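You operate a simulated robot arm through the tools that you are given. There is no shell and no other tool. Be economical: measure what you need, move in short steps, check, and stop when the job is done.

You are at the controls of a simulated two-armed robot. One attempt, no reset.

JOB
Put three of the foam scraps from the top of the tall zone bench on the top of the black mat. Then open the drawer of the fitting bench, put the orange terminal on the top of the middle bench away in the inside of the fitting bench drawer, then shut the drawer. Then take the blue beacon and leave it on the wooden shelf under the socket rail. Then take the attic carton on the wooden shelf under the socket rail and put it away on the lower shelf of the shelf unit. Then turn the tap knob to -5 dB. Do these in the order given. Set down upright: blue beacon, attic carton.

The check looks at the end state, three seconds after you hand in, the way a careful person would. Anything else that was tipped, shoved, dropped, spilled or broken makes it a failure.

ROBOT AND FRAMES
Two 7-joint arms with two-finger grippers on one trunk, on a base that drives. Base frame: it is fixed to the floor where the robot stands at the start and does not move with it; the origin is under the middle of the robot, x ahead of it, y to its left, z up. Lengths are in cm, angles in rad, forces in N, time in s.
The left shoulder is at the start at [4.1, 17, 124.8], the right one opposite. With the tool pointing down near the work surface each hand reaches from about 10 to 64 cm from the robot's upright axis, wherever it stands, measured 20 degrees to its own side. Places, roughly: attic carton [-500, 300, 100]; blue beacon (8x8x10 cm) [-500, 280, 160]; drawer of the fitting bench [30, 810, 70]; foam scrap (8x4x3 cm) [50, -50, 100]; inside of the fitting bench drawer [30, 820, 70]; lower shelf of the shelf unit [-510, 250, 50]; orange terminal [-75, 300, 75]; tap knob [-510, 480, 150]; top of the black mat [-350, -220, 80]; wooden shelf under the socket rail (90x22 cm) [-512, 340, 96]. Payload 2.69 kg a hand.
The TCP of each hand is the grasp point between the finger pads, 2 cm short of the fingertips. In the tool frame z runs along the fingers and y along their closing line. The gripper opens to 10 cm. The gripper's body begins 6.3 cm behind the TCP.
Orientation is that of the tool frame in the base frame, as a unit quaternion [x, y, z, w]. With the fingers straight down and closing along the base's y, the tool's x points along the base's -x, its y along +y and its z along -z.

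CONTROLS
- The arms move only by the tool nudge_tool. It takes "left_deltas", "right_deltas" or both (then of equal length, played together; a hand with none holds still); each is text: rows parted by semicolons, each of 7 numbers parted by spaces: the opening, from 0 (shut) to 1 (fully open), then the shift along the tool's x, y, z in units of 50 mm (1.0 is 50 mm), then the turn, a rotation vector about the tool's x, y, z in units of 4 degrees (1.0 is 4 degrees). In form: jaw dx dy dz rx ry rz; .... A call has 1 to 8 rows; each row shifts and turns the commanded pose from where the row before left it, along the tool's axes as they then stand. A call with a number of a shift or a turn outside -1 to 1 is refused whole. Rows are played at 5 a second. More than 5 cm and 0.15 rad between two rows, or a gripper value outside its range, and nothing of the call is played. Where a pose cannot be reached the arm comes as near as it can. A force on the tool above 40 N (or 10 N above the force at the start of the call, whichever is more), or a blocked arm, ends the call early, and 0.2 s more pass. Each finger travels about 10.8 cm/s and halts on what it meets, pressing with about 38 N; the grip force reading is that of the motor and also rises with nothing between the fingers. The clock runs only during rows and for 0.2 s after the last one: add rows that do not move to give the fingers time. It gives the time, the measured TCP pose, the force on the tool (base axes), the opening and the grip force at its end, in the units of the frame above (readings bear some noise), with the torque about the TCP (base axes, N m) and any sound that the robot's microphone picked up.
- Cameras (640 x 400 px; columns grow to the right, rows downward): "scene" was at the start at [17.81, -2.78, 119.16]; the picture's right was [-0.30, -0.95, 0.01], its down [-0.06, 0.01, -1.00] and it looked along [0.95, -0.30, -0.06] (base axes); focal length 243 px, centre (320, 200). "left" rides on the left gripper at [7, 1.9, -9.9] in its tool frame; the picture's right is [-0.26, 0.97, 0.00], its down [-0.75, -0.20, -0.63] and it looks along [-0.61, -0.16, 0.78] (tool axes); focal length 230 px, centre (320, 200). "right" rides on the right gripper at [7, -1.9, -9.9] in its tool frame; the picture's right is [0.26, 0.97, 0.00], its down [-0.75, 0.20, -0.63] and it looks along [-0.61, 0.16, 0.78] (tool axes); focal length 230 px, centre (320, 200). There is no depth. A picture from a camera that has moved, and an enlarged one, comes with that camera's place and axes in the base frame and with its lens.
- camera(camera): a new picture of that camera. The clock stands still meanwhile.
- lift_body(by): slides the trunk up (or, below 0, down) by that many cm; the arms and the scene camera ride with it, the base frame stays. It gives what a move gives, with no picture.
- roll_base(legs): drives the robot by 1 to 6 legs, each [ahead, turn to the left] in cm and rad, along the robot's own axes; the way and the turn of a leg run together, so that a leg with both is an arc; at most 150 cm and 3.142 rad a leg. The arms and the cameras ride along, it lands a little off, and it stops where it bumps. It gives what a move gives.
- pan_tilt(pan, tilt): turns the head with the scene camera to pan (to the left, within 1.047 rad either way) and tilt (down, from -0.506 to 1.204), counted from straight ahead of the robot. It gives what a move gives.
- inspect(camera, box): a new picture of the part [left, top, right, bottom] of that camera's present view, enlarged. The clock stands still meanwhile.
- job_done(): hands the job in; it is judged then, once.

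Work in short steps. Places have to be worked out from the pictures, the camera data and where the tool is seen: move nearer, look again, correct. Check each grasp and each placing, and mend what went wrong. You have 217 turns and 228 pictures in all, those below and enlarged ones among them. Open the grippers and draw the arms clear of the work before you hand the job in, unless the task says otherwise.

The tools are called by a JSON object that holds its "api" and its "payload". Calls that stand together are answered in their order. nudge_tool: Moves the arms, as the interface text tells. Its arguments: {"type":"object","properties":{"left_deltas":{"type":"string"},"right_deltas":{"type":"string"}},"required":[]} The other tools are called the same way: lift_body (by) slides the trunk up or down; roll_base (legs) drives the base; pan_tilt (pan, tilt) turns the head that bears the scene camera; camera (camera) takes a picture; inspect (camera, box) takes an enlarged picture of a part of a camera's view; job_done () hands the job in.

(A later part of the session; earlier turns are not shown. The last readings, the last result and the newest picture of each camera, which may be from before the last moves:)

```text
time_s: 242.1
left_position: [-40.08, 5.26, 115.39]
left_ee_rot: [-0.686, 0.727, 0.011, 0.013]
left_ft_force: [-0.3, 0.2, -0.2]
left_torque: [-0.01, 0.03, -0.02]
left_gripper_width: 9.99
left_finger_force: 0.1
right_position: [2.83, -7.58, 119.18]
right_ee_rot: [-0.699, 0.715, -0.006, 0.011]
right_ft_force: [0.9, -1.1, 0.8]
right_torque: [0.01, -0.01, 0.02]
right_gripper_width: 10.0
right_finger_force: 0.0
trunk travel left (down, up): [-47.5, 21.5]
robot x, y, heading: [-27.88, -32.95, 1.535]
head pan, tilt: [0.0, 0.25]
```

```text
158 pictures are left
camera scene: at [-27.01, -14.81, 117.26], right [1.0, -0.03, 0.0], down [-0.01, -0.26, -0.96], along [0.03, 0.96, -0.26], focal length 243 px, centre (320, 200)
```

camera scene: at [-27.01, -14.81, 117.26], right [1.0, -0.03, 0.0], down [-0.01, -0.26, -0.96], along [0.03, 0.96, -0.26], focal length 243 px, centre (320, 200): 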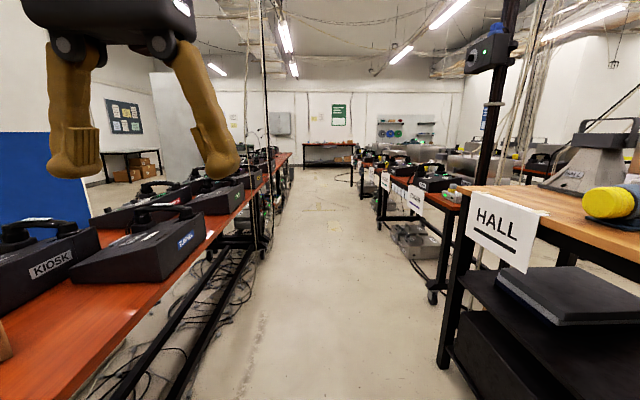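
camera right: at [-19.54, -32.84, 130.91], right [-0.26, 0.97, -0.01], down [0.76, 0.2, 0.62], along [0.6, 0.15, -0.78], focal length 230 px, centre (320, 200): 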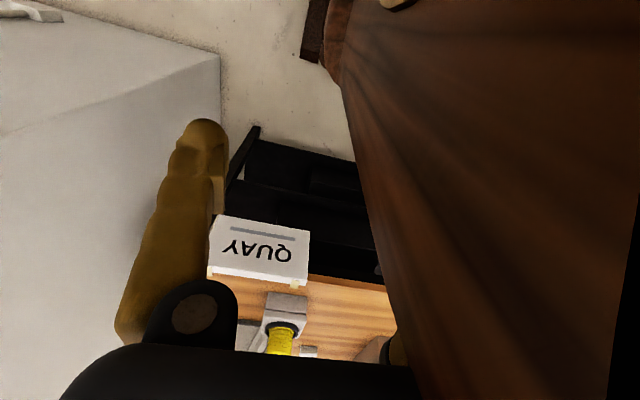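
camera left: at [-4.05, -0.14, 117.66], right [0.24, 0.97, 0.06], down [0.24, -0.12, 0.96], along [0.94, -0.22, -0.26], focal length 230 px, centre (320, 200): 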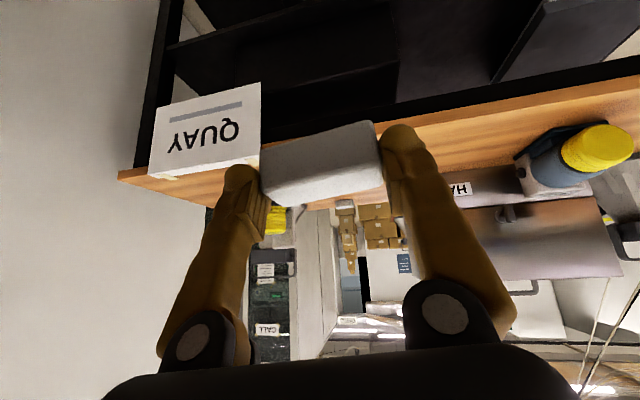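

The aisle is clear. I drive to about y=200 and look for the orange terminal.

{"api": "roll_base", "payload": {"legs": [[117, -0.01], [117, 0]]}}

{"api": "pan_tilt", "payload": {"pan": 0.5, "tilt": 0.25}}

{"api": "camera", "payload": {"camera": "scene"}}

```text
time_s: 253.6
left_position: [-32.49, 237.98, 115.95]
left_ee_rot: [-0.683, 0.73, 0.017, 0.018]
left_ft_force: [0.6, 0.8, 0.5]
left_torque: [-0.02, -0.01, 0.03]
left_gripper_width: 9.97
left_finger_force: 0.1
right_position: [10.42, 224.51, 118.33]
right_ee_rot: [-0.697, 0.717, -0.023, -0.004]
right_ft_force: [0.2, 0.4, 0.0]
right_torque: [-0.02, -0.03, -0.02]
right_gripper_width: 10.0
right_finger_force: 0.0
trunk travel left (down, up): [-47.5, 21.5]
robot x, y, heading: [-20.12, 201.49, 1.535]
head pan, tilt: [0.0, 0.25]
```

```text
time_s: 254.5
left_position: [-32.6, 236.14, 116.46]
left_ee_rot: [-0.683, 0.73, 0.023, 0.023]
left_ft_force: [-0.2, -0.6, -0.2]
left_torque: [0.0, 0.01, 0.0]
left_gripper_width: 10.02
left_finger_force: 0.0
right_position: [10.09, 222.23, 117.46]
right_ee_rot: [-0.697, 0.716, -0.038, -0.02]
right_ft_force: [0.9, 0.0, 0.3]
right_torque: [0.0, -0.04, -0.01]
right_gripper_width: 10.0
right_finger_force: 0.0
trunk travel left (down, up): [-47.5, 21.5]
robot x, y, heading: [-20.56, 200.97, 1.531]
head pan, tilt: [0.499, 0.25]
```

```text
157 pictures are left
camera scene: at [-23.96, 218.67, 117.27], right [0.9, 0.44, -0.01], down [0.11, -0.24, -0.96], along [-0.43, 0.87, -0.26], focal length 243 px, centre (320, 200)
```

scene: 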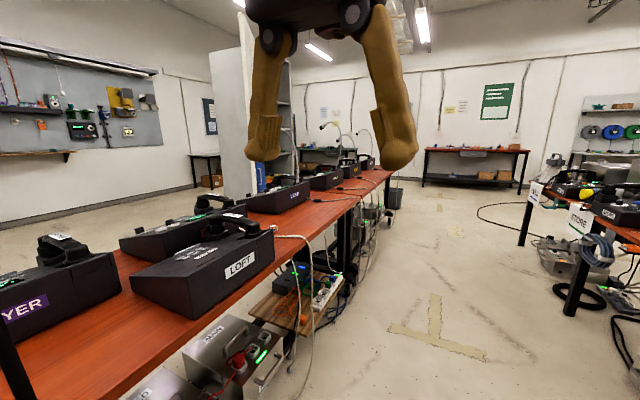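

I zoom on the bench ahead for the orange terminal.

{"api": "inspect", "payload": {"camera": "scene", "box": [100, 140, 420, 300]}}

{"api": "roll_base", "payload": {"legs": [[70, 0]]}}

{"api": "pan_tilt", "payload": {"pan": 0.75, "tilt": 0.35}}

{"api": "camera", "payload": {"camera": "scene"}}

```text
2.00 times, centred on (260, 220) of scene
camera zoom: at [-23.96, 218.67, 117.27], right [0.9, 0.44, -0.01], down [0.11, -0.24, -0.96], along [-0.43, 0.87, -0.26], focal length 487 px, centre (440, 160)
```

zoom: 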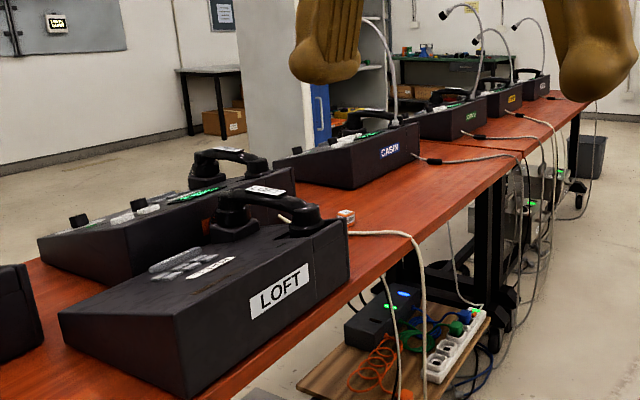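

```text
time_s: 258.4
left_position: [-29.97, 307.38, 116.41]
left_ee_rot: [-0.686, 0.727, 0.023, 0.023]
left_ft_force: [-0.2, 0.5, 0.2]
left_torque: [0.02, 0.01, 0.0]
left_gripper_width: 9.98
left_finger_force: 0.0
right_position: [12.87, 293.76, 117.51]
right_ee_rot: [-0.699, 0.714, -0.038, -0.02]
right_ft_force: [-0.2, -0.6, 0.3]
right_torque: [-0.04, 0.01, 0.0]
right_gripper_width: 10.0
right_finger_force: 0.0
trunk travel left (down, up): [-47.5, 21.5]
robot x, y, heading: [-17.59, 272.9, 1.531]
head pan, tilt: [0.499, 0.25]
```

```text
time_s: 259.2
left_position: [-30.16, 305.56, 116.98]
left_ee_rot: [-0.685, 0.727, 0.03, 0.029]
left_ft_force: [0.0, 0.5, -0.9]
left_torque: [-0.01, 0.02, 0.0]
left_gripper_width: 9.98
left_finger_force: 0.1
right_position: [12.95, 292.25, 117.2]
right_ee_rot: [-0.69, 0.721, -0.045, -0.038]
right_ft_force: [-0.3, -0.6, -0.1]
right_torque: [0.0, 0.01, -0.01]
right_gripper_width: 9.99
right_finger_force: 0.0
trunk travel left (down, up): [-47.5, 21.5]
robot x, y, heading: [-17.54, 272.67, 1.534]
head pan, tilt: [0.75, 0.351]
```

```text
155 pictures are left
camera scene: at [-23.16, 288.59, 116.36], right [0.76, 0.65, -0.01], down [0.22, -0.28, -0.93], along [-0.61, 0.7, -0.35], focal length 243 px, centre (320, 200)
```

scene: 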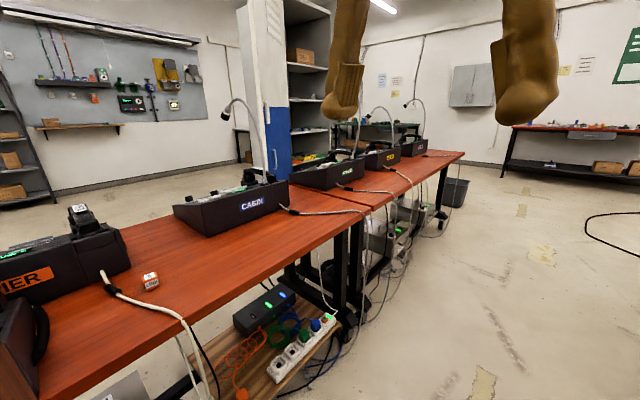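

A small orange-and-white block lies on the bench near [-88, 298]; that is the terminal. I zoom in.

{"api": "inspect", "payload": {"camera": "scene", "box": [90, 240, 250, 340]}}

```text
4.00 times, centred on (170, 290) of scene
camera zoom: at [-23.16, 288.59, 116.36], right [0.76, 0.65, -0.01], down [0.22, -0.28, -0.93], along [-0.61, 0.7, -0.35], focal length 973 px, centre (920, -160)
```

zoom: 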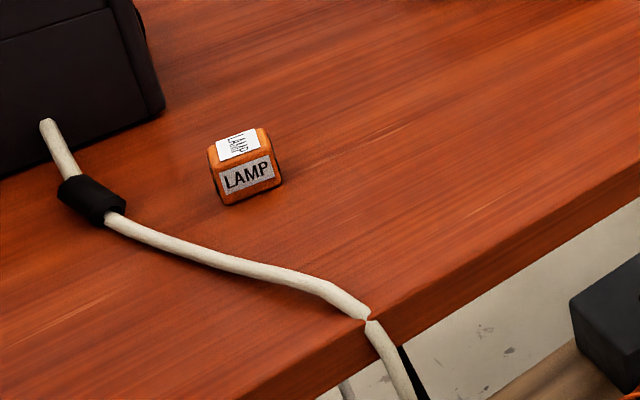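

The terminal is a ~4 cm block labelled LAMP at about [-87, 298, 76]. I drive to y≈313 and turn left to face the bench.

{"api": "nudge_tool", "payload": {"left_deltas": "1 -0.4 0 0.2 0 0.5 0; 1 -0.4 0.1 0 0 0.4 0; 1 0 0 0 0 0 0", "right_deltas": "1 -0.5 -0.1 -0.1 0 -0.6 0; 1 -0.4 -0.1 0 0 -0.6 0; 1 0 0 0 0 0 0"}}

{"api": "roll_base", "payload": {"legs": [[40, 0], [0, 0.55], [0, 0.55], [0, 0.51]]}}

{"api": "pan_tilt", "payload": {"pan": 0.2, "tilt": 0.5}}

{"api": "camera", "payload": {"camera": "scene"}}

```text
time_s: 260.0
left_position: [-30.4, 309.77, 116.3]
left_ee_rot: [-0.686, 0.727, 0.008, 0.006]
left_ft_force: [-0.1, 0.2, -0.7]
left_torque: [0.02, 0.01, 0.01]
left_gripper_width: 10.02
left_finger_force: 0.0
right_position: [13.98, 296.55, 117.54]
right_ee_rot: [-0.701, 0.713, -0.01, 0.011]
right_ft_force: [0.5, -0.5, -0.2]
right_torque: [-0.01, 0.0, 0.02]
right_gripper_width: 10.0
right_finger_force: 0.0
trunk travel left (down, up): [-47.5, 21.5]
robot x, y, heading: [-17.3, 272.32, 1.535]
head pan, tilt: [0.75, 0.351]
```

```text
time_s: 267.1
left_position: [-52.71, 298.16, 116.29]
left_ee_rot: [1.0, -0.014, -0.01, 0.0]
left_ft_force: [-0.1, -0.2, -0.2]
left_torque: [0.0, 0.03, 0.02]
left_gripper_width: 10.0
left_finger_force: 0.0
right_position: [-41.06, 342.78, 117.88]
right_ee_rot: [1.0, 0.007, -0.009, -0.015]
right_ft_force: [0.6, -0.3, -0.3]
right_torque: [0.0, -0.02, 0.03]
right_gripper_width: 10.02
right_finger_force: 0.2
trunk travel left (down, up): [-47.5, 21.5]
robot x, y, heading: [-16.06, 313.0, 3.134]
head pan, tilt: [0.75, 0.351]
```

```text
time_s: 268.0
left_position: [-51.09, 298.14, 116.8]
left_ee_rot: [1.0, -0.014, -0.018, 0.002]
left_ft_force: [-0.2, 0.2, 0.3]
left_torque: [0.06, 0.0, -0.03]
left_gripper_width: 10.0
left_finger_force: 0.0
right_position: [-38.92, 342.76, 117.08]
right_ee_rot: [1.0, 0.007, 0.012, -0.014]
right_ft_force: [-0.6, 0.3, 0.5]
right_torque: [0.01, 0.0, 0.03]
right_gripper_width: 10.0
right_finger_force: 0.0
trunk travel left (down, up): [-47.5, 21.5]
robot x, y, heading: [-16.16, 313.13, 3.141]
head pan, tilt: [0.201, 0.499]
```

```text
153 pictures are left
camera scene: at [-33.91, 311.17, 114.95], right [-0.19, 0.98, 0.0], down [0.48, 0.09, -0.87], along [-0.85, -0.17, -0.49], focal length 243 px, centre (320, 200)
```

scene: 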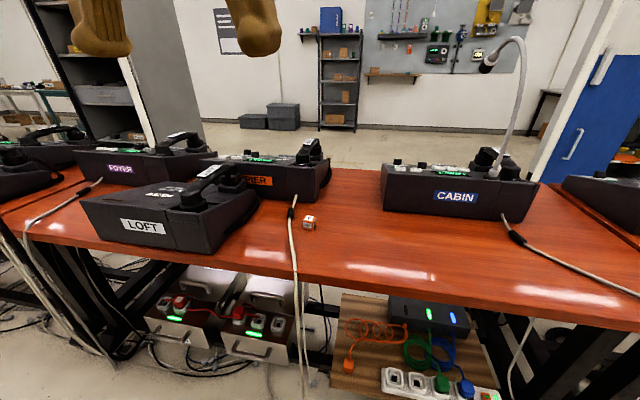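

Terminal ≈ [-88, 297.2]. I lower the trunk 17 cm and drive 16 cm ahead.

{"api": "lift_body", "payload": {"by": -17}}

{"api": "roll_base", "payload": {"legs": [[16, 0]]}}

{"api": "camera", "payload": {"camera": "left"}}

{"api": "camera", "payload": {"camera": "scene"}}

```text
time_s: 269.9
left_position: [-50.92, 298.23, 99.91]
left_ee_rot: [1.0, -0.013, -0.018, 0.001]
left_ft_force: [-0.1, -0.6, 0.7]
left_torque: [-0.01, 0.02, -0.03]
left_gripper_width: 10.0
left_finger_force: 0.1
right_position: [-38.85, 342.83, 100.23]
right_ee_rot: [1.0, 0.007, 0.009, -0.014]
right_ft_force: [0.2, 0.2, -0.4]
right_torque: [-0.02, 0.0, -0.02]
right_gripper_width: 10.01
right_finger_force: 0.0
trunk travel left (down, up): [-30.5, 38.5]
robot x, y, heading: [-15.87, 312.83, 3.136]
head pan, tilt: [0.201, 0.499]
```

```text
time_s: 271.4
left_position: [-67.1, 298.4, 99.75]
left_ee_rot: [1.0, -0.014, -0.017, 0.001]
left_ft_force: [0.0, 0.1, -0.4]
left_torque: [0.0, -0.02, 0.0]
left_gripper_width: 10.01
left_finger_force: 0.1
right_position: [-55.08, 343.02, 100.06]
right_ee_rot: [1.0, 0.006, 0.009, -0.015]
right_ft_force: [-0.4, 0.8, -0.7]
right_torque: [-0.03, -0.01, 0.0]
right_gripper_width: 9.99
right_finger_force: 0.0
trunk travel left (down, up): [-30.5, 38.5]
robot x, y, heading: [-31.92, 312.96, 3.134]
head pan, tilt: [0.201, 0.499]
```

```text
152 pictures are left
camera left: at [-59.95, 296.35, 109.47], right [-0.29, -0.96, 0.01], down [-0.72, 0.22, 0.65], along [-0.63, 0.18, -0.76], focal length 230 px, centre (320, 200)
```

left: 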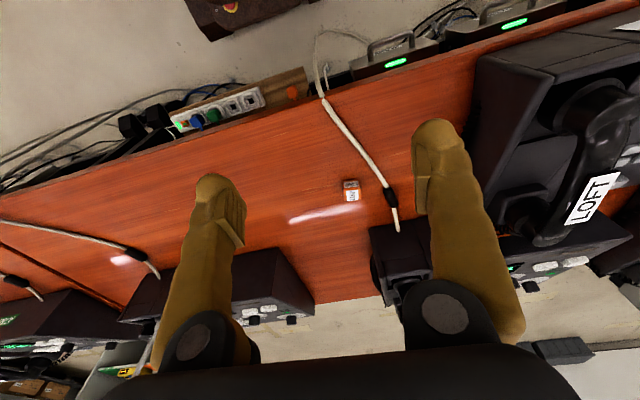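

```text
151 pictures are left
camera scene: at [-49.69, 311.35, 97.94], right [-0.19, 0.98, 0.0], down [0.49, 0.09, -0.87], along [-0.85, -0.17, -0.49], focal length 243 px, centre (320, 200)
```

scene: 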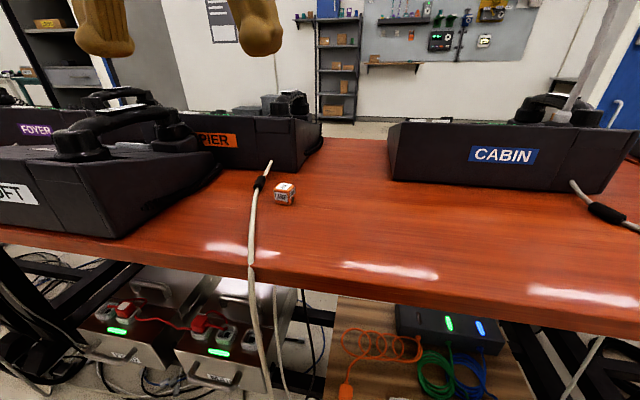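

The block is axis-aligned, ~3 cm wide, centre ≈ [-86.2, 297.8, 78]. The cord lies ~4.5 cm to its left, so I use a half-closed gripper and move above.

{"api": "nudge_tool", "payload": {"left_deltas": "0.48 -0.76 0.03 0.2 0 0.2 -0.2; 0.48 -0.76 0.03 0.4 0 0.2 -0.2; 0.48 -0.76 0.03 0.5 0 0.1 0; 0.48 -0.76 0.03 0.5 0 0 0; 0.48 -0.76 0 0.5 0 0 0; 0.48 0 0 0 0 0 0; 0.48 0 0 0 0 0 0"}}

{"api": "camera", "payload": {"camera": "left"}}

{"api": "camera", "payload": {"camera": "scene"}}

```text
time_s: 273.0
left_position: [-84.55, 298.27, 90.59]
left_ee_rot: [1.0, 0.0, -0.009, 0.001]
left_ft_force: [-0.2, -0.2, 0.0]
left_torque: [-0.02, 0.0, 0.02]
left_gripper_width: 4.78
left_finger_force: 0.0
right_position: [-53.82, 343.08, 99.94]
right_ee_rot: [1.0, -0.007, 0.025, -0.007]
right_ft_force: [0.2, -0.2, 0.4]
right_torque: [0.02, -0.03, 0.01]
right_gripper_width: 10.01
right_finger_force: 0.0
trunk travel left (down, up): [-30.5, 38.5]
robot x, y, heading: [-31.81, 312.95, 3.135]
head pan, tilt: [0.201, 0.499]
```

```text
150 pictures are left
camera left: at [-77.57, 296.34, 100.38], right [-0.26, -0.97, 0.01], down [-0.74, 0.2, 0.64], along [-0.62, 0.16, -0.77], focal length 230 px, centre (320, 200)
```

left: 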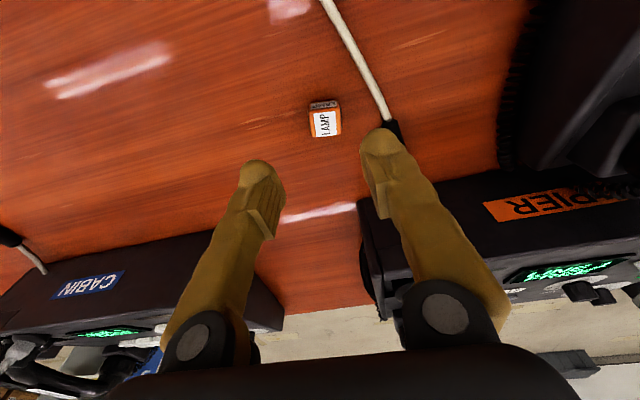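

```text
149 pictures are left
camera scene: at [-49.63, 311.35, 97.95], right [-0.19, 0.98, 0.0], down [0.48, 0.09, -0.87], along [-0.85, -0.17, -0.49], focal length 243 px, centre (320, 200)
```

scene: 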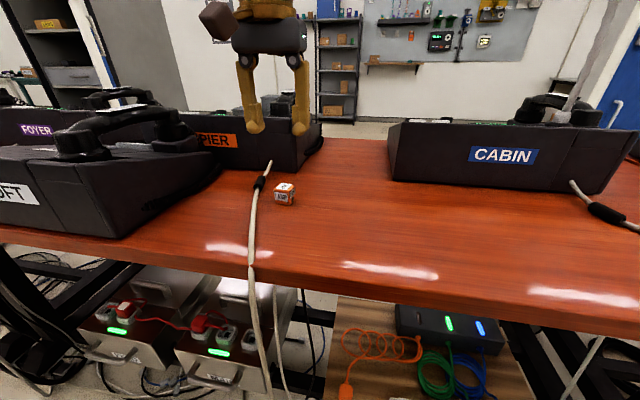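

Centre refined to [-85.8, 297.9]. I correct and lower to about z=82, then check.

{"api": "nudge_tool", "payload": {"left_deltas": "0.48 -0.24 0.07 0.2 0 0.15 0; 0.48 0 0 0.5 0 0 0; 0.48 0 0 0.5 0 0 0; 0.48 0 0 0.5 0 0 0; 0.48 0 0 0 0 0 0"}}

{"api": "camera", "payload": {"camera": "left"}}

{"api": "inspect", "payload": {"camera": "scene", "box": [180, 80, 380, 240]}}

```text
time_s: 274.2
left_position: [-86.02, 297.58, 81.89]
left_ee_rot: [1.0, -0.001, -0.002, 0.0]
left_ft_force: [1.1, 0.4, -0.7]
left_torque: [0.02, 0.0, 0.01]
left_gripper_width: 4.8
left_finger_force: 0.0
right_position: [-53.78, 343.1, 100.14]
right_ee_rot: [1.0, -0.007, 0.024, -0.007]
right_ft_force: [0.0, 0.7, -0.5]
right_torque: [-0.01, 0.03, 0.02]
right_gripper_width: 10.03
right_finger_force: 0.0
trunk travel left (down, up): [-30.5, 38.5]
robot x, y, heading: [-32.02, 313.07, 3.131]
head pan, tilt: [0.201, 0.499]
```

```text
148 pictures are left
camera left: at [-79.04, 295.87, 91.76], right [-0.26, -0.97, 0.0], down [-0.75, 0.2, 0.63], along [-0.61, 0.16, -0.77], focal length 230 px, centre (320, 200)
```

left: 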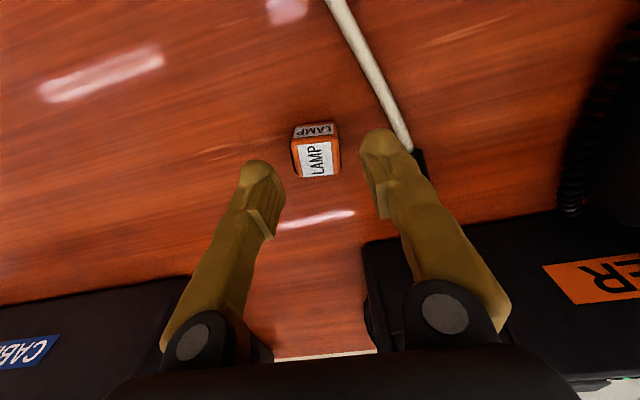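

```text
2.50 times, centred on (280, 160) of scene
camera zoom: at [-49.61, 311.35, 97.96], right [-0.19, 0.98, 0.0], down [0.48, 0.09, -0.87], along [-0.85, -0.17, -0.49], focal length 608 px, centre (420, 300)
```

zoom: 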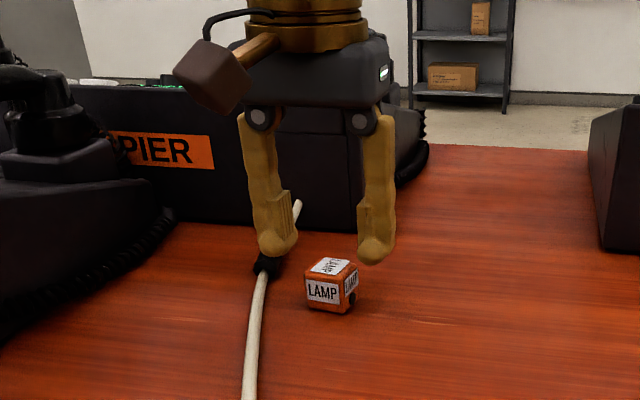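

Centred. I lower to z≈79.2 slowly and close on it.

{"api": "nudge_tool", "payload": {"left_deltas": "0.48 0 0.03 0.2 0 0 0; 0.48 0 0 0.2 0 0 0; 0.48 0 0 0.14 0 0 0; 0.48 0 0 0 0 0 0"}}

{"api": "inspect", "payload": {"camera": "scene", "box": [180, 80, 380, 240]}}

```text
time_s: 275.2
left_position: [-86.01, 297.66, 79.15]
left_ee_rot: [1.0, -0.001, -0.003, 0.0]
left_ft_force: [0.7, 0.1, 0.2]
left_torque: [-0.01, 0.01, -0.02]
left_gripper_width: 4.81
left_finger_force: 0.0
right_position: [-53.71, 342.93, 100.12]
right_ee_rot: [1.0, -0.007, 0.024, -0.007]
right_ft_force: [-0.1, 0.0, 0.4]
right_torque: [-0.01, 0.01, -0.01]
right_gripper_width: 10.0
right_finger_force: 0.0
trunk travel left (down, up): [-30.5, 38.5]
robot x, y, heading: [-32.11, 313.22, 3.135]
head pan, tilt: [0.201, 0.499]
```

```text
2.50 times, centred on (280, 160) of scene
camera zoom: at [-49.61, 311.35, 97.96], right [-0.19, 0.98, 0.0], down [0.48, 0.09, -0.87], along [-0.85, -0.17, -0.49], focal length 608 px, centre (420, 300)
```

zoom: 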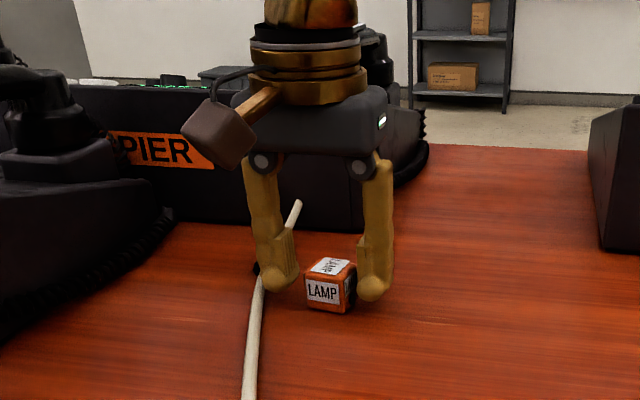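

{"api": "nudge_tool", "payload": {"left_deltas": "0.48 0 0 0.08 0 0 0; 0.48 0 0 0.08 0 0 0; 0.48 0 0 0 0 0 0; 0.15 0 0 0 0 0 0; 0.15 0 0 0 0 0 0; 0.15 0 0 0 0 0 0"}}

{"api": "camera", "payload": {"camera": "left"}}

```text
time_s: 276.6
left_position: [-86.12, 297.54, 78.45]
left_ee_rot: [1.0, -0.001, -0.002, 0.001]
left_ft_force: [0.3, -0.1, 0.6]
left_torque: [0.02, 0.0, 0.0]
left_gripper_width: 2.8
left_finger_force: 37.4
right_position: [-53.85, 343.12, 100.17]
right_ee_rot: [1.0, -0.008, 0.024, -0.006]
right_ft_force: [0.1, -0.2, -0.3]
right_torque: [-0.03, 0.02, 0.01]
right_gripper_width: 10.01
right_finger_force: 0.1
trunk travel left (down, up): [-30.5, 38.5]
robot x, y, heading: [-32.1, 313.03, 3.129]
head pan, tilt: [0.201, 0.499]
```

```text
145 pictures are left
camera left: at [-79.18, 295.71, 88.31], right [-0.26, -0.97, 0.0], down [-0.75, 0.2, 0.63], along [-0.61, 0.16, -0.77], focal length 230 px, centre (320, 200)
```

left: 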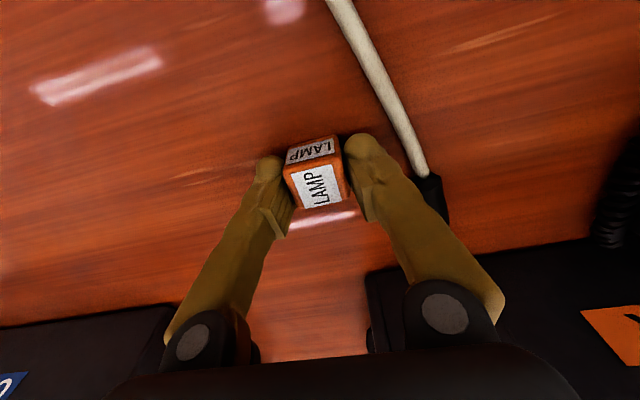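

The terminal is held (2.8 cm). I lift it, draw back, and drive out of the bench front.

{"api": "nudge_tool", "payload": {"left_deltas": "0.15 0 0 -0.5 0 0 0; 0.15 0 0 -0.8 0 0 0; 0.15 0 0 -0.8 0 0 0; 0.15 0 0 -0.8 0 0 0; 0.15 0.5 0 -0.6 0 0 0; 0.15 0.7 0 -0.3 0 0 0; 0.15 0.7 0 0 0 0 0; 0.15 0 0 0 0 0 0"}}

{"api": "roll_base", "payload": {"legs": [[-16, 0], [0, -0.55], [0, -0.55], [0, -0.46]]}}

{"api": "pan_tilt", "payload": {"pan": 0.0, "tilt": 0.2}}

{"api": "camera", "payload": {"camera": "scene"}}

{"api": "camera", "payload": {"camera": "left"}}

```text
time_s: 278.4
left_position: [-76.33, 297.53, 97.43]
left_ee_rot: [1.0, -0.001, -0.003, 0.0]
left_ft_force: [-0.1, 0.6, -1.2]
left_torque: [0.02, -0.02, 0.0]
left_gripper_width: 2.82
left_finger_force: 38.3
right_position: [-53.74, 343.07, 100.05]
right_ee_rot: [1.0, -0.008, 0.025, -0.008]
right_ft_force: [-0.4, 0.4, 0.6]
right_torque: [-0.02, 0.0, 0.02]
right_gripper_width: 9.99
right_finger_force: 0.1
trunk travel left (down, up): [-30.5, 38.5]
robot x, y, heading: [-32.35, 312.84, 3.135]
head pan, tilt: [0.201, 0.499]
```

```text
time_s: 284.2
left_position: [-32.71, 356.73, 97.4]
left_ee_rot: [0.713, -0.701, -0.003, 0.0]
left_ft_force: [-0.5, -0.3, -0.4]
left_torque: [0.04, 0.0, 0.02]
left_gripper_width: 2.85
left_finger_force: 37.9
right_position: [13.33, 335.39, 100.75]
right_ee_rot: [0.717, -0.696, 0.015, -0.002]
right_ft_force: [0.3, 0.4, -0.4]
right_torque: [0.03, 0.0, 0.04]
right_gripper_width: 10.01
right_finger_force: 0.0
trunk travel left (down, up): [-30.5, 38.5]
robot x, y, heading: [-16.76, 313.02, 1.583]
head pan, tilt: [0.201, 0.499]
```

```text
time_s: 285.0
left_position: [-32.83, 355.29, 98.03]
left_ee_rot: [0.713, -0.701, -0.009, -0.007]
left_ft_force: [0.0, -0.2, 0.2]
left_torque: [0.01, 0.01, -0.04]
left_gripper_width: 2.85
left_finger_force: 38.0
right_position: [13.52, 334.4, 100.91]
right_ee_rot: [-0.706, 0.707, -0.018, -0.015]
right_ft_force: [1.0, 0.8, -0.2]
right_torque: [-0.02, 0.02, 0.0]
right_gripper_width: 9.98
right_finger_force: 0.0
trunk travel left (down, up): [-30.5, 38.5]
robot x, y, heading: [-16.82, 312.98, 1.584]
head pan, tilt: [0.0, 0.201]
```

```text
144 pictures are left
camera scene: at [-17.15, 330.97, 100.7], right [1.0, 0.01, 0.0], down [0.0, -0.22, -0.98], along [-0.01, 0.98, -0.22], focal length 243 px, centre (320, 200)
```

scene: 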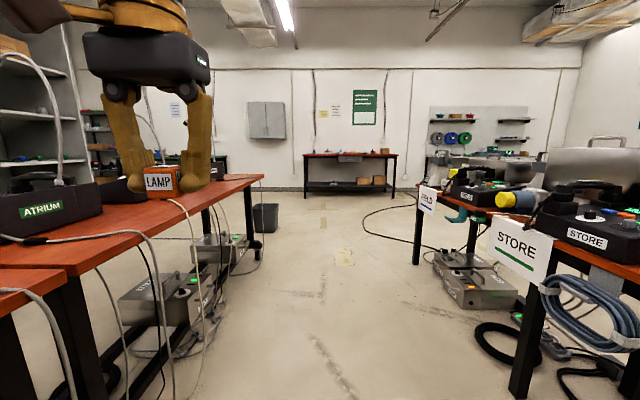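

```text
143 pictures are left
camera left: at [-34.63, 348.18, 107.81], right [-0.97, 0.24, 0.01], down [0.19, 0.74, 0.65], along [0.15, 0.63, -0.76], focal length 230 px, centre (320, 200)
```

left: 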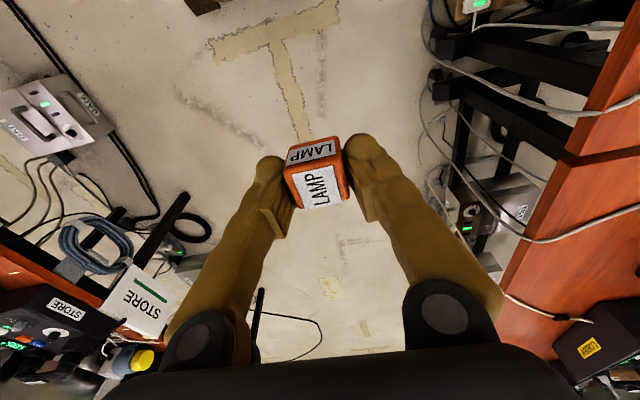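

The fitting bench with its drawer is ahead. I drive up the aisle to y≈620, keeping left of the floor cable.

{"api": "nudge_tool", "payload": {"left_deltas": "0.15 -0.2 0 0 0 0.3 0; 0.15 0 0 0 0 0.3 0; 0.15 0 0 0 0 0 0", "right_deltas": "1 -0.5 0 0 0 -0.5 0; 1 -0.5 0 0 0 -0.4 0; 1 0 0 0 0 0 0"}}

{"api": "roll_base", "payload": {"legs": [[105, -0.05], [105, 0], [100, 0]]}}

{"api": "pan_tilt", "payload": {"pan": -0.1, "tilt": 0.3}}

{"api": "camera", "payload": {"camera": "scene"}}

```text
time_s: 285.8
left_position: [-32.74, 356.28, 98.19]
left_ee_rot: [0.714, -0.7, 0.006, 0.008]
left_ft_force: [-0.7, 0.2, -0.6]
left_torque: [-0.01, -0.01, -0.01]
left_gripper_width: 2.82
left_finger_force: 38.4
right_position: [13.27, 338.9, 100.69]
right_ee_rot: [0.719, -0.695, -0.007, -0.027]
right_ft_force: [0.2, 0.0, 0.6]
right_torque: [-0.02, 0.0, 0.01]
right_gripper_width: 10.02
right_finger_force: 0.0
trunk travel left (down, up): [-30.5, 38.5]
robot x, y, heading: [-16.83, 313.12, 1.584]
head pan, tilt: [0.0, 0.201]
```

```text
time_s: 301.3
left_position: [-23.43, 672.02, 98.02]
left_ee_rot: [-0.693, 0.721, -0.005, -0.008]
left_ft_force: [0.0, -0.1, 0.1]
left_torque: [0.0, 0.0, -0.04]
left_gripper_width: 2.83
left_finger_force: 37.4
right_position: [21.63, 651.97, 100.79]
right_ee_rot: [-0.697, 0.716, 0.007, 0.026]
right_ft_force: [-0.5, 0.2, 0.4]
right_torque: [0.02, -0.03, -0.01]
right_gripper_width: 9.99
right_finger_force: 0.0
trunk travel left (down, up): [-30.5, 38.5]
robot x, y, heading: [-9.89, 627.52, 1.528]
head pan, tilt: [0.0, 0.201]
```

```text
time_s: 301.9
left_position: [-23.44, 670.49, 98.87]
left_ee_rot: [-0.694, 0.72, 0.001, -0.002]
left_ft_force: [-0.9, -0.2, -0.6]
left_torque: [0.01, 0.01, -0.01]
left_gripper_width: 2.83
left_finger_force: 37.8
right_position: [21.58, 650.02, 100.19]
right_ee_rot: [-0.697, 0.717, -0.005, 0.015]
right_ft_force: [-0.6, 0.0, 0.1]
right_torque: [0.0, 0.0, -0.02]
right_gripper_width: 10.0
right_finger_force: 0.1
trunk travel left (down, up): [-30.5, 38.5]
robot x, y, heading: [-10.09, 627.73, 1.527]
head pan, tilt: [-0.099, 0.3]
```

```text
142 pictures are left
camera scene: at [-8.26, 645.71, 99.79], right [0.99, -0.14, 0.0], down [-0.04, -0.31, -0.95], along [0.14, 0.94, -0.31], focal length 243 px, centre (320, 200)
```

scene: 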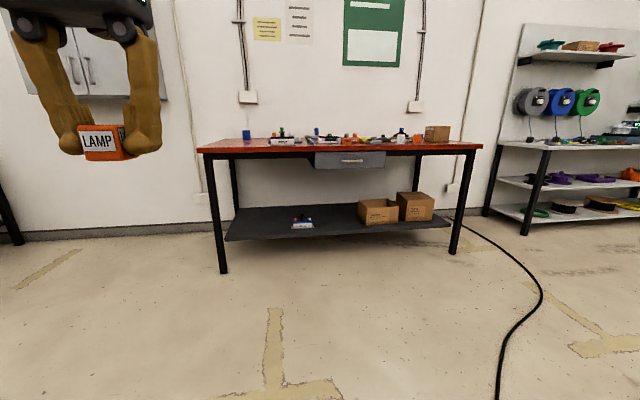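

The drawer front is about [33, 796, 76]. I approach to [20, 712] facing it.

{"api": "roll_base", "payload": {"legs": [[0, -0.29], [88, 0], [0, 0.33]]}}

{"api": "camera", "payload": {"camera": "scene"}}

{"api": "inspect", "payload": {"camera": "scene", "box": [240, 100, 480, 250]}}

```text
time_s: 308.6
left_position: [3.22, 752.74, 98.76]
left_ee_rot: [0.711, -0.704, 0.0, 0.002]
left_ft_force: [0.0, 0.4, -0.1]
left_torque: [0.0, -0.01, 0.0]
left_gripper_width: 2.86
left_finger_force: 37.3
right_position: [49.13, 734.81, 101.02]
right_ee_rot: [0.715, -0.699, -0.01, -0.029]
right_ft_force: [-0.4, 0.1, 0.5]
right_torque: [-0.02, -0.01, 0.03]
right_gripper_width: 10.02
right_finger_force: 0.1
trunk travel left (down, up): [-30.5, 38.5]
robot x, y, heading: [18.4, 711.37, 1.575]
head pan, tilt: [-0.099, 0.3]
```

```text
141 pictures are left
camera scene: at [19.63, 728.77, 99.79], right [1.0, -0.09, 0.0], down [-0.03, -0.31, -0.95], along [0.09, 0.95, -0.31], focal length 243 px, centre (320, 200)
```

scene: 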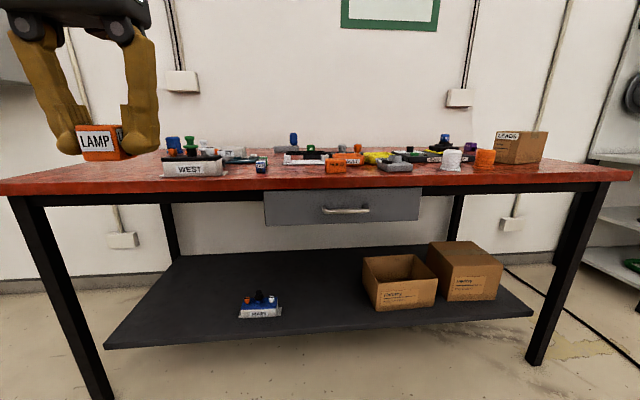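

```text
2.67 times, centred on (360, 175) of scene
camera zoom: at [19.63, 728.77, 99.79], right [1.0, -0.09, 0.0], down [-0.03, -0.31, -0.95], along [0.09, 0.95, -0.31], focal length 649 px, centre (213, 267)
```

zoom: 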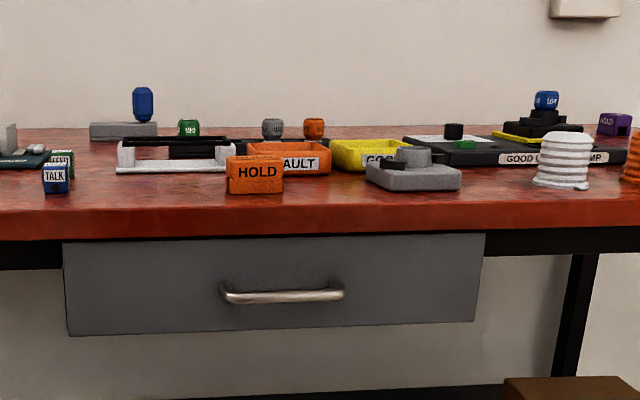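

The handle is a horizontal bow at about [33, 793, 75.6], 13 cm long. I need the right tool pointing forward with the fingers above and below the bar; first I move it forward and down.

{"api": "nudge_tool", "payload": {"right_deltas": "1 -0.68 0.2 0.43 0 0 0; 1 -0.68 0.2 0.43 0 0 0; 1 -0.68 0.2 0.43 0 0 0; 1 -0.68 0.2 0.43 0 0 0; 1 -0.68 0.2 0.43 0 0 0; 1 -0.68 0.2 0.43 0 0 0; 1 -0.68 0.2 0.43 0 0 0; 1 0 0 0 0 0 0"}}

{"api": "nudge_tool", "payload": {"right_deltas": "1 0 0 0 -1 -1 1; 1 0 0 0 -1 -1 1; 1 0 0 0 -1 -1 1; 1 0 0 0 -1 -1 1; 1 0 0 0 -1 -1 1; 1 0 0 0 -1 -1 1; 1 0 0 0 -1 -1 1; 1 0 0 0 0 0 0"}}

```text
time_s: 310.4
left_position: [3.1, 751.2, 99.37]
left_ee_rot: [0.71, -0.704, -0.006, -0.003]
left_ft_force: [-1.1, -0.1, -0.5]
left_torque: [0.01, 0.02, 0.02]
left_gripper_width: 2.84
left_finger_force: 37.8
right_position: [42.04, 757.93, 87.91]
right_ee_rot: [0.714, -0.699, -0.016, -0.035]
right_ft_force: [1.2, -0.2, -0.4]
right_torque: [-0.03, -0.01, -0.03]
right_gripper_width: 9.99
right_finger_force: 0.1
trunk travel left (down, up): [-30.5, 38.5]
robot x, y, heading: [18.65, 710.62, 1.576]
head pan, tilt: [-0.099, 0.3]
```

```text
time_s: 312.2
left_position: [3.06, 751.3, 99.46]
left_ee_rot: [0.71, -0.704, -0.006, -0.004]
left_ft_force: [0.0, -0.1, 0.3]
left_torque: [-0.01, 0.0, 0.02]
left_gripper_width: 2.82
left_finger_force: 37.7
right_position: [41.99, 758.12, 87.94]
right_ee_rot: [-0.49, 0.794, 0.358, 0.025]
right_ft_force: [0.0, -0.1, -0.3]
right_torque: [-0.01, 0.0, 0.0]
right_gripper_width: 9.99
right_finger_force: 0.0
trunk travel left (down, up): [-30.5, 38.5]
robot x, y, heading: [18.88, 710.82, 1.573]
head pan, tilt: [-0.099, 0.3]
```

The rotation proceeds well; I continue.

{"api": "nudge_tool", "payload": {"right_deltas": "1 0 0 0 -1 -1 1; 1 0 0 0 -1 -1 1; 1 0 0 0 -1 -1 1; 1 0 0 0 -1 -1 1; 1 0 0 0 -1 -1 1; 1 0 0 0 -1 -1 1; 1 0 0 0 -1 -1 1; 1 0 0 0 0 0 0"}}

{"api": "nudge_tool", "payload": {"right_deltas": "1 0 0 0 -1 -1 1; 1 0 0 0 -1 -1 1; 1 0 0 0 -1 -1 1; 1 0 0 0 -0.3 -0.3 0.3; 1 0 0 0 0 0 0; 1 0 0 0 0 0 0"}}

{"api": "camera", "payload": {"camera": "right"}}

{"api": "camera", "payload": {"camera": "scene"}}

```text
time_s: 314.0
left_position: [3.18, 751.26, 99.48]
left_ee_rot: [0.71, -0.704, -0.007, -0.004]
left_ft_force: [0.2, -0.9, 0.6]
left_torque: [0.0, -0.01, -0.01]
left_gripper_width: 2.84
left_finger_force: 38.6
right_position: [41.95, 757.97, 88.0]
right_ee_rot: [-0.178, 0.749, 0.638, 0.009]
right_ft_force: [-0.7, -0.1, 0.4]
right_torque: [0.0, 0.0, 0.02]
right_gripper_width: 9.99
right_finger_force: 0.1
trunk travel left (down, up): [-30.5, 38.5]
robot x, y, heading: [18.67, 711.09, 1.579]
head pan, tilt: [-0.099, 0.3]
```

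```text
time_s: 315.4
left_position: [3.01, 751.26, 99.42]
left_ee_rot: [0.71, -0.704, -0.005, -0.003]
left_ft_force: [0.0, -0.7, -0.7]
left_torque: [-0.04, 0.02, -0.03]
left_gripper_width: 2.83
left_finger_force: 38.4
right_position: [41.89, 757.94, 87.78]
right_ee_rot: [-0.018, 0.681, 0.732, 0.001]
right_ft_force: [0.5, -0.2, 0.7]
right_torque: [-0.01, 0.01, -0.04]
right_gripper_width: 10.0
right_finger_force: 0.0
trunk travel left (down, up): [-30.5, 38.5]
robot x, y, heading: [18.95, 711.05, 1.573]
head pan, tilt: [-0.099, 0.3]
```

```text
139 pictures are left
camera right: at [35.26, 748.08, 84.92], right [-0.28, -0.07, 0.96], down [0.76, -0.63, 0.18], along [0.59, 0.78, 0.23], focal length 230 px, centre (320, 200)
```

right: 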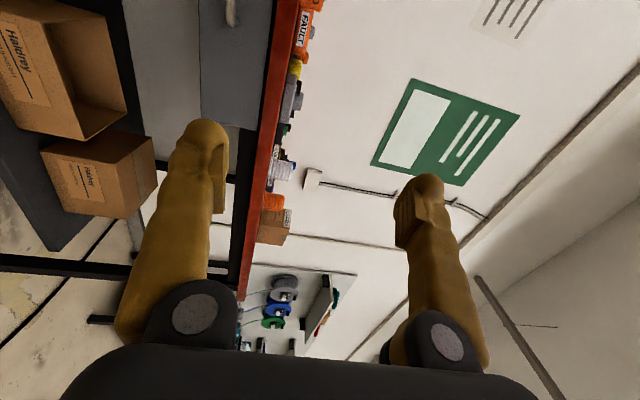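

```text
138 pictures are left
camera scene: at [19.65, 728.78, 99.79], right [1.0, -0.09, 0.0], down [-0.03, -0.31, -0.95], along [0.09, 0.95, -0.31], focal length 243 px, centre (320, 200)
```

scene: 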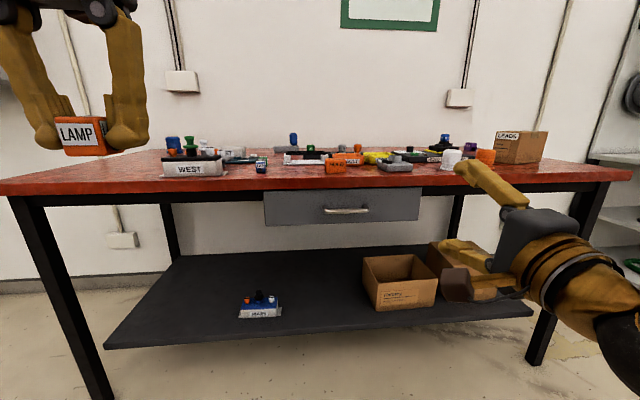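

The tool now points at the drawer with fingers one above the other. I shift it to the handle's height and lateral position.

{"api": "nudge_tool", "payload": {"right_deltas": "0.6 0.45 -0.61 0.1 0.35 0 0; 0.6 0.45 -0.61 0.1 0.35 0 0; 0.6 0.45 -0.61 0.1 0.35 0 0; 0.6 0.45 -0.61 0.1 0.25 0 0; 0.6 0 0 0 0 0 0; 0.6 0 0 0 0 0 0"}}

{"api": "camera", "payload": {"camera": "right"}}

{"api": "camera", "payload": {"camera": "scene"}}

```text
time_s: 316.8
left_position: [3.17, 751.22, 99.49]
left_ee_rot: [0.709, -0.705, -0.007, -0.003]
left_ft_force: [-0.3, -1.1, -0.4]
left_torque: [-0.02, -0.02, 0.01]
left_gripper_width: 2.82
left_finger_force: 38.1
right_position: [33.48, 760.15, 75.37]
right_ee_rot: [-0.019, 0.714, 0.7, 0.003]
right_ft_force: [-0.5, -0.2, 0.3]
right_torque: [-0.03, -0.03, 0.01]
right_gripper_width: 5.99
right_finger_force: 0.0
trunk travel left (down, up): [-30.5, 38.5]
robot x, y, heading: [18.58, 710.64, 1.573]
head pan, tilt: [-0.099, 0.3]
```

```text
137 pictures are left
camera right: at [26.69, 750.06, 73.25], right [-0.29, 0.01, 0.96], down [0.76, -0.61, 0.23], along [0.59, 0.79, 0.16], focal length 230 px, centre (320, 200)
```

right: 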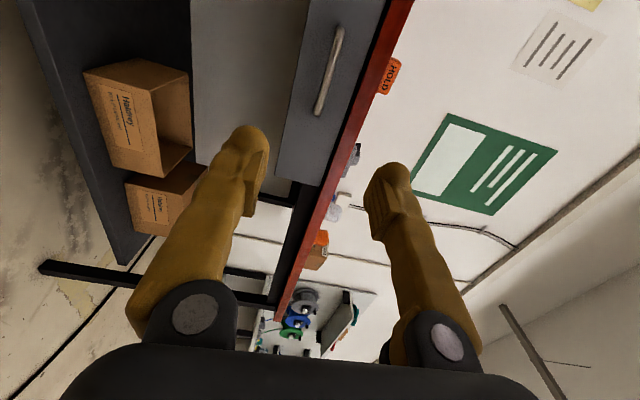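

```text
136 pictures are left
camera scene: at [19.65, 728.78, 99.79], right [1.0, -0.09, 0.0], down [-0.03, -0.31, -0.95], along [0.09, 0.95, -0.31], focal length 243 px, centre (320, 200)
```

scene: 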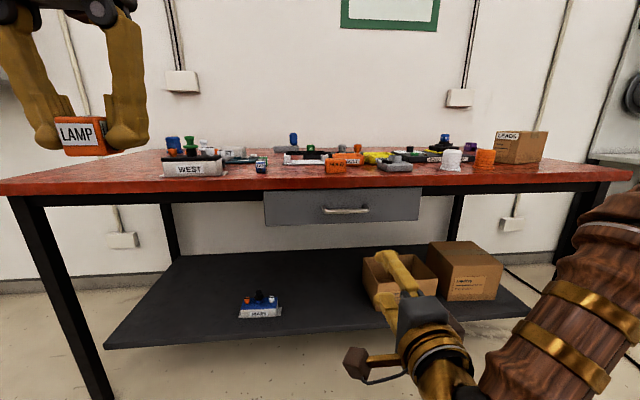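

Triangulated handle centre: [32.5, 792.4, 75.9]. I drive 20 cm ahead, then re-check.

{"api": "roll_base", "payload": {"legs": [[20, 0]]}}

{"api": "camera", "payload": {"camera": "right"}}

{"api": "camera", "payload": {"camera": "scene"}}

```text
time_s: 318.4
left_position: [3.07, 771.97, 99.28]
left_ee_rot: [0.71, -0.704, -0.005, -0.003]
left_ft_force: [0.2, 0.7, 0.0]
left_torque: [-0.05, 0.03, 0.01]
left_gripper_width: 2.83
left_finger_force: 38.4
right_position: [33.4, 780.65, 75.3]
right_ee_rot: [-0.018, 0.714, 0.7, 0.004]
right_ft_force: [0.2, 0.2, -0.3]
right_torque: [0.01, -0.02, 0.0]
right_gripper_width: 6.01
right_finger_force: 0.1
trunk travel left (down, up): [-30.5, 38.5]
robot x, y, heading: [18.49, 731.16, 1.579]
head pan, tilt: [-0.099, 0.3]
```

```text
135 pictures are left
camera right: at [26.69, 770.67, 73.23], right [-0.29, 0.01, 0.96], down [0.76, -0.61, 0.24], along [0.59, 0.79, 0.16], focal length 230 px, centre (320, 200)
```

right: 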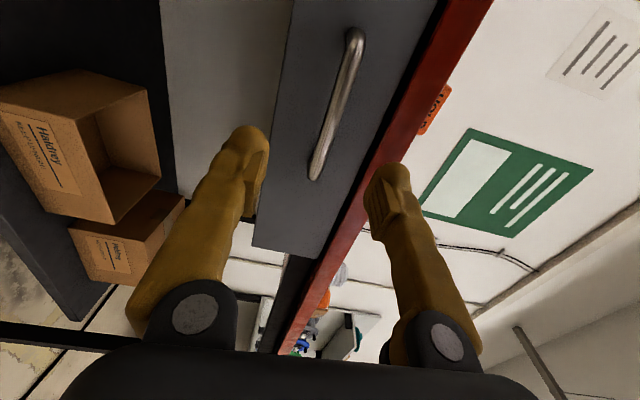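

```text
134 pictures are left
camera scene: at [19.57, 749.43, 99.77], right [1.0, -0.1, 0.0], down [-0.03, -0.31, -0.95], along [0.09, 0.95, -0.31], focal length 243 px, centre (320, 200)
```

scene: 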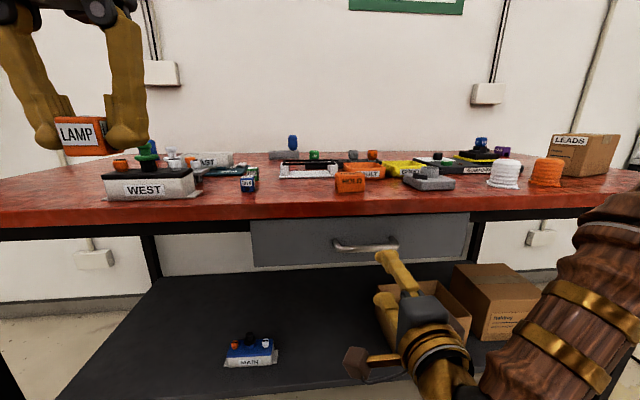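

Handle centre [33.2, 792.4, 76.0]. I advance 10 cm with a smaller opening and check.

{"api": "nudge_tool", "payload": {"right_deltas": "0.4 0 0.12 0.3 0 0 0; 0.4 0 0 0.5 0 0 0; 0.4 0 0 0.5 0 0 0; 0.4 0 0 0.5 0 0 0; 0.4 0 0 0.2 0 0 0; 0.4 0 0 0 0 0 0"}}

{"api": "camera", "payload": {"camera": "right"}}

{"api": "inspect", "payload": {"camera": "scene", "box": [280, 190, 480, 320]}}

```text
time_s: 319.8
left_position: [3.12, 770.43, 100.02]
left_ee_rot: [0.71, -0.704, -0.011, -0.009]
left_ft_force: [0.6, 0.0, 0.6]
left_torque: [0.0, 0.04, 0.01]
left_gripper_width: 2.84
left_finger_force: 37.7
right_position: [33.37, 789.58, 76.69]
right_ee_rot: [-0.017, 0.708, 0.706, 0.004]
right_ft_force: [0.4, -1.0, -0.2]
right_torque: [0.01, -0.03, 0.0]
right_gripper_width: 3.99
right_finger_force: 0.0
trunk travel left (down, up): [-30.5, 38.5]
robot x, y, heading: [18.93, 731.02, 1.575]
head pan, tilt: [-0.099, 0.3]
```

```text
133 pictures are left
camera right: at [26.54, 779.52, 74.49], right [-0.29, 0.0, 0.96], down [0.76, -0.61, 0.22], along [0.59, 0.79, 0.18], focal length 230 px, centre (320, 200)
```

right: 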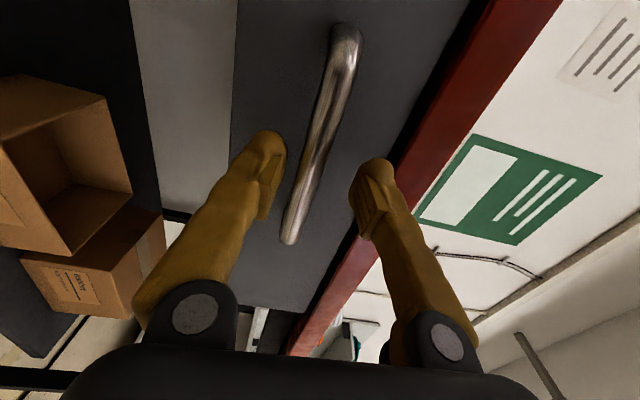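

```text
3.08 times, centred on (380, 255) of scene
camera zoom: at [19.58, 749.35, 99.79], right [1.0, -0.1, 0.0], down [-0.03, -0.31, -0.95], along [0.09, 0.95, -0.31], focal length 749 px, centre (135, 31)
```

zoom: 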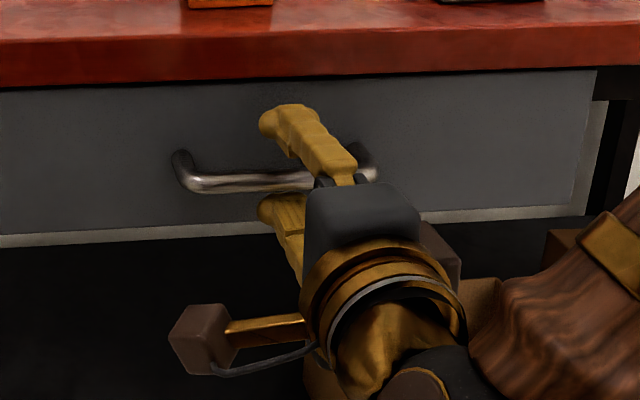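

The fingers straddle the bar. I lower 0.6 cm, go 1.4 cm further and close.

{"api": "nudge_tool", "payload": {"right_deltas": "0.4 0 -0.13 0.14 0 0 0; 0.4 0 0 0.14 0 0 0; 0.4 0 0 0 0 0 0; 0 0 0 0 0 0 0; 0 0 0 0 0 0 0; 0 0 0 0 0 0 0"}}

{"api": "camera", "payload": {"camera": "right"}}

```text
time_s: 321.2
left_position: [3.04, 770.31, 99.98]
left_ee_rot: [0.71, -0.704, -0.012, -0.009]
left_ft_force: [-0.8, 0.0, -0.5]
left_torque: [0.0, -0.03, 0.02]
left_gripper_width: 2.85
left_finger_force: 37.9
right_position: [33.13, 790.98, 76.05]
right_ee_rot: [-0.017, 0.708, 0.706, 0.003]
right_ft_force: [0.3, 1.2, 1.6]
right_torque: [-0.04, 0.88, -0.1]
right_gripper_width: 0.59
right_finger_force: 32.6
trunk travel left (down, up): [-30.5, 38.5]
robot x, y, heading: [18.18, 731.53, 1.571]
head pan, tilt: [-0.099, 0.3]
```

```text
131 pictures are left
camera right: at [26.52, 780.88, 73.79], right [-0.28, 0.0, 0.96], down [0.76, -0.61, 0.22], along [0.59, 0.79, 0.18], focal length 230 px, centre (320, 200)
```

right: 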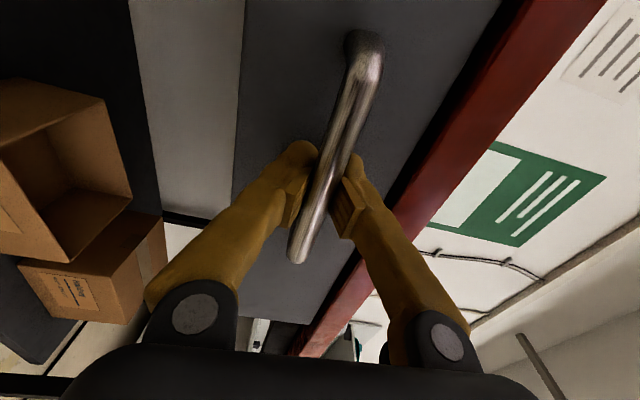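

The bar is gripped. I pull by backing the base 22 cm.

{"api": "roll_base", "payload": {"legs": [[-22, 0]]}}

{"api": "camera", "payload": {"camera": "scene"}}

```text
time_s: 322.9
left_position: [3.14, 747.85, 100.11]
left_ee_rot: [0.709, -0.705, -0.012, -0.009]
left_ft_force: [0.6, 0.4, 0.2]
left_torque: [-0.05, 0.01, 0.01]
left_gripper_width: 2.83
left_finger_force: 38.2
right_position: [33.31, 768.42, 75.89]
right_ee_rot: [-0.017, 0.708, 0.706, 0.003]
right_ft_force: [-0.4, -1.3, 4.8]
right_torque: [-0.01, 0.81, 0.17]
right_gripper_width: 0.58
right_finger_force: 31.9
trunk travel left (down, up): [-30.5, 38.5]
robot x, y, heading: [18.64, 708.86, 1.571]
head pan, tilt: [-0.099, 0.3]
```

```text
130 pictures are left
camera scene: at [19.65, 726.92, 99.8], right [1.0, -0.1, 0.0], down [-0.03, -0.31, -0.95], along [0.09, 0.95, -0.31], focal length 243 px, centre (320, 200)
```

scene: 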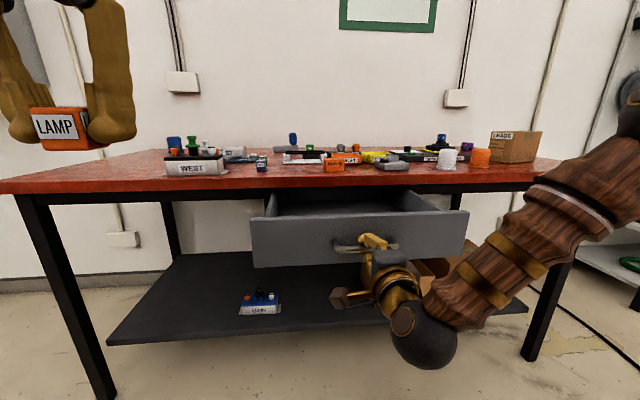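

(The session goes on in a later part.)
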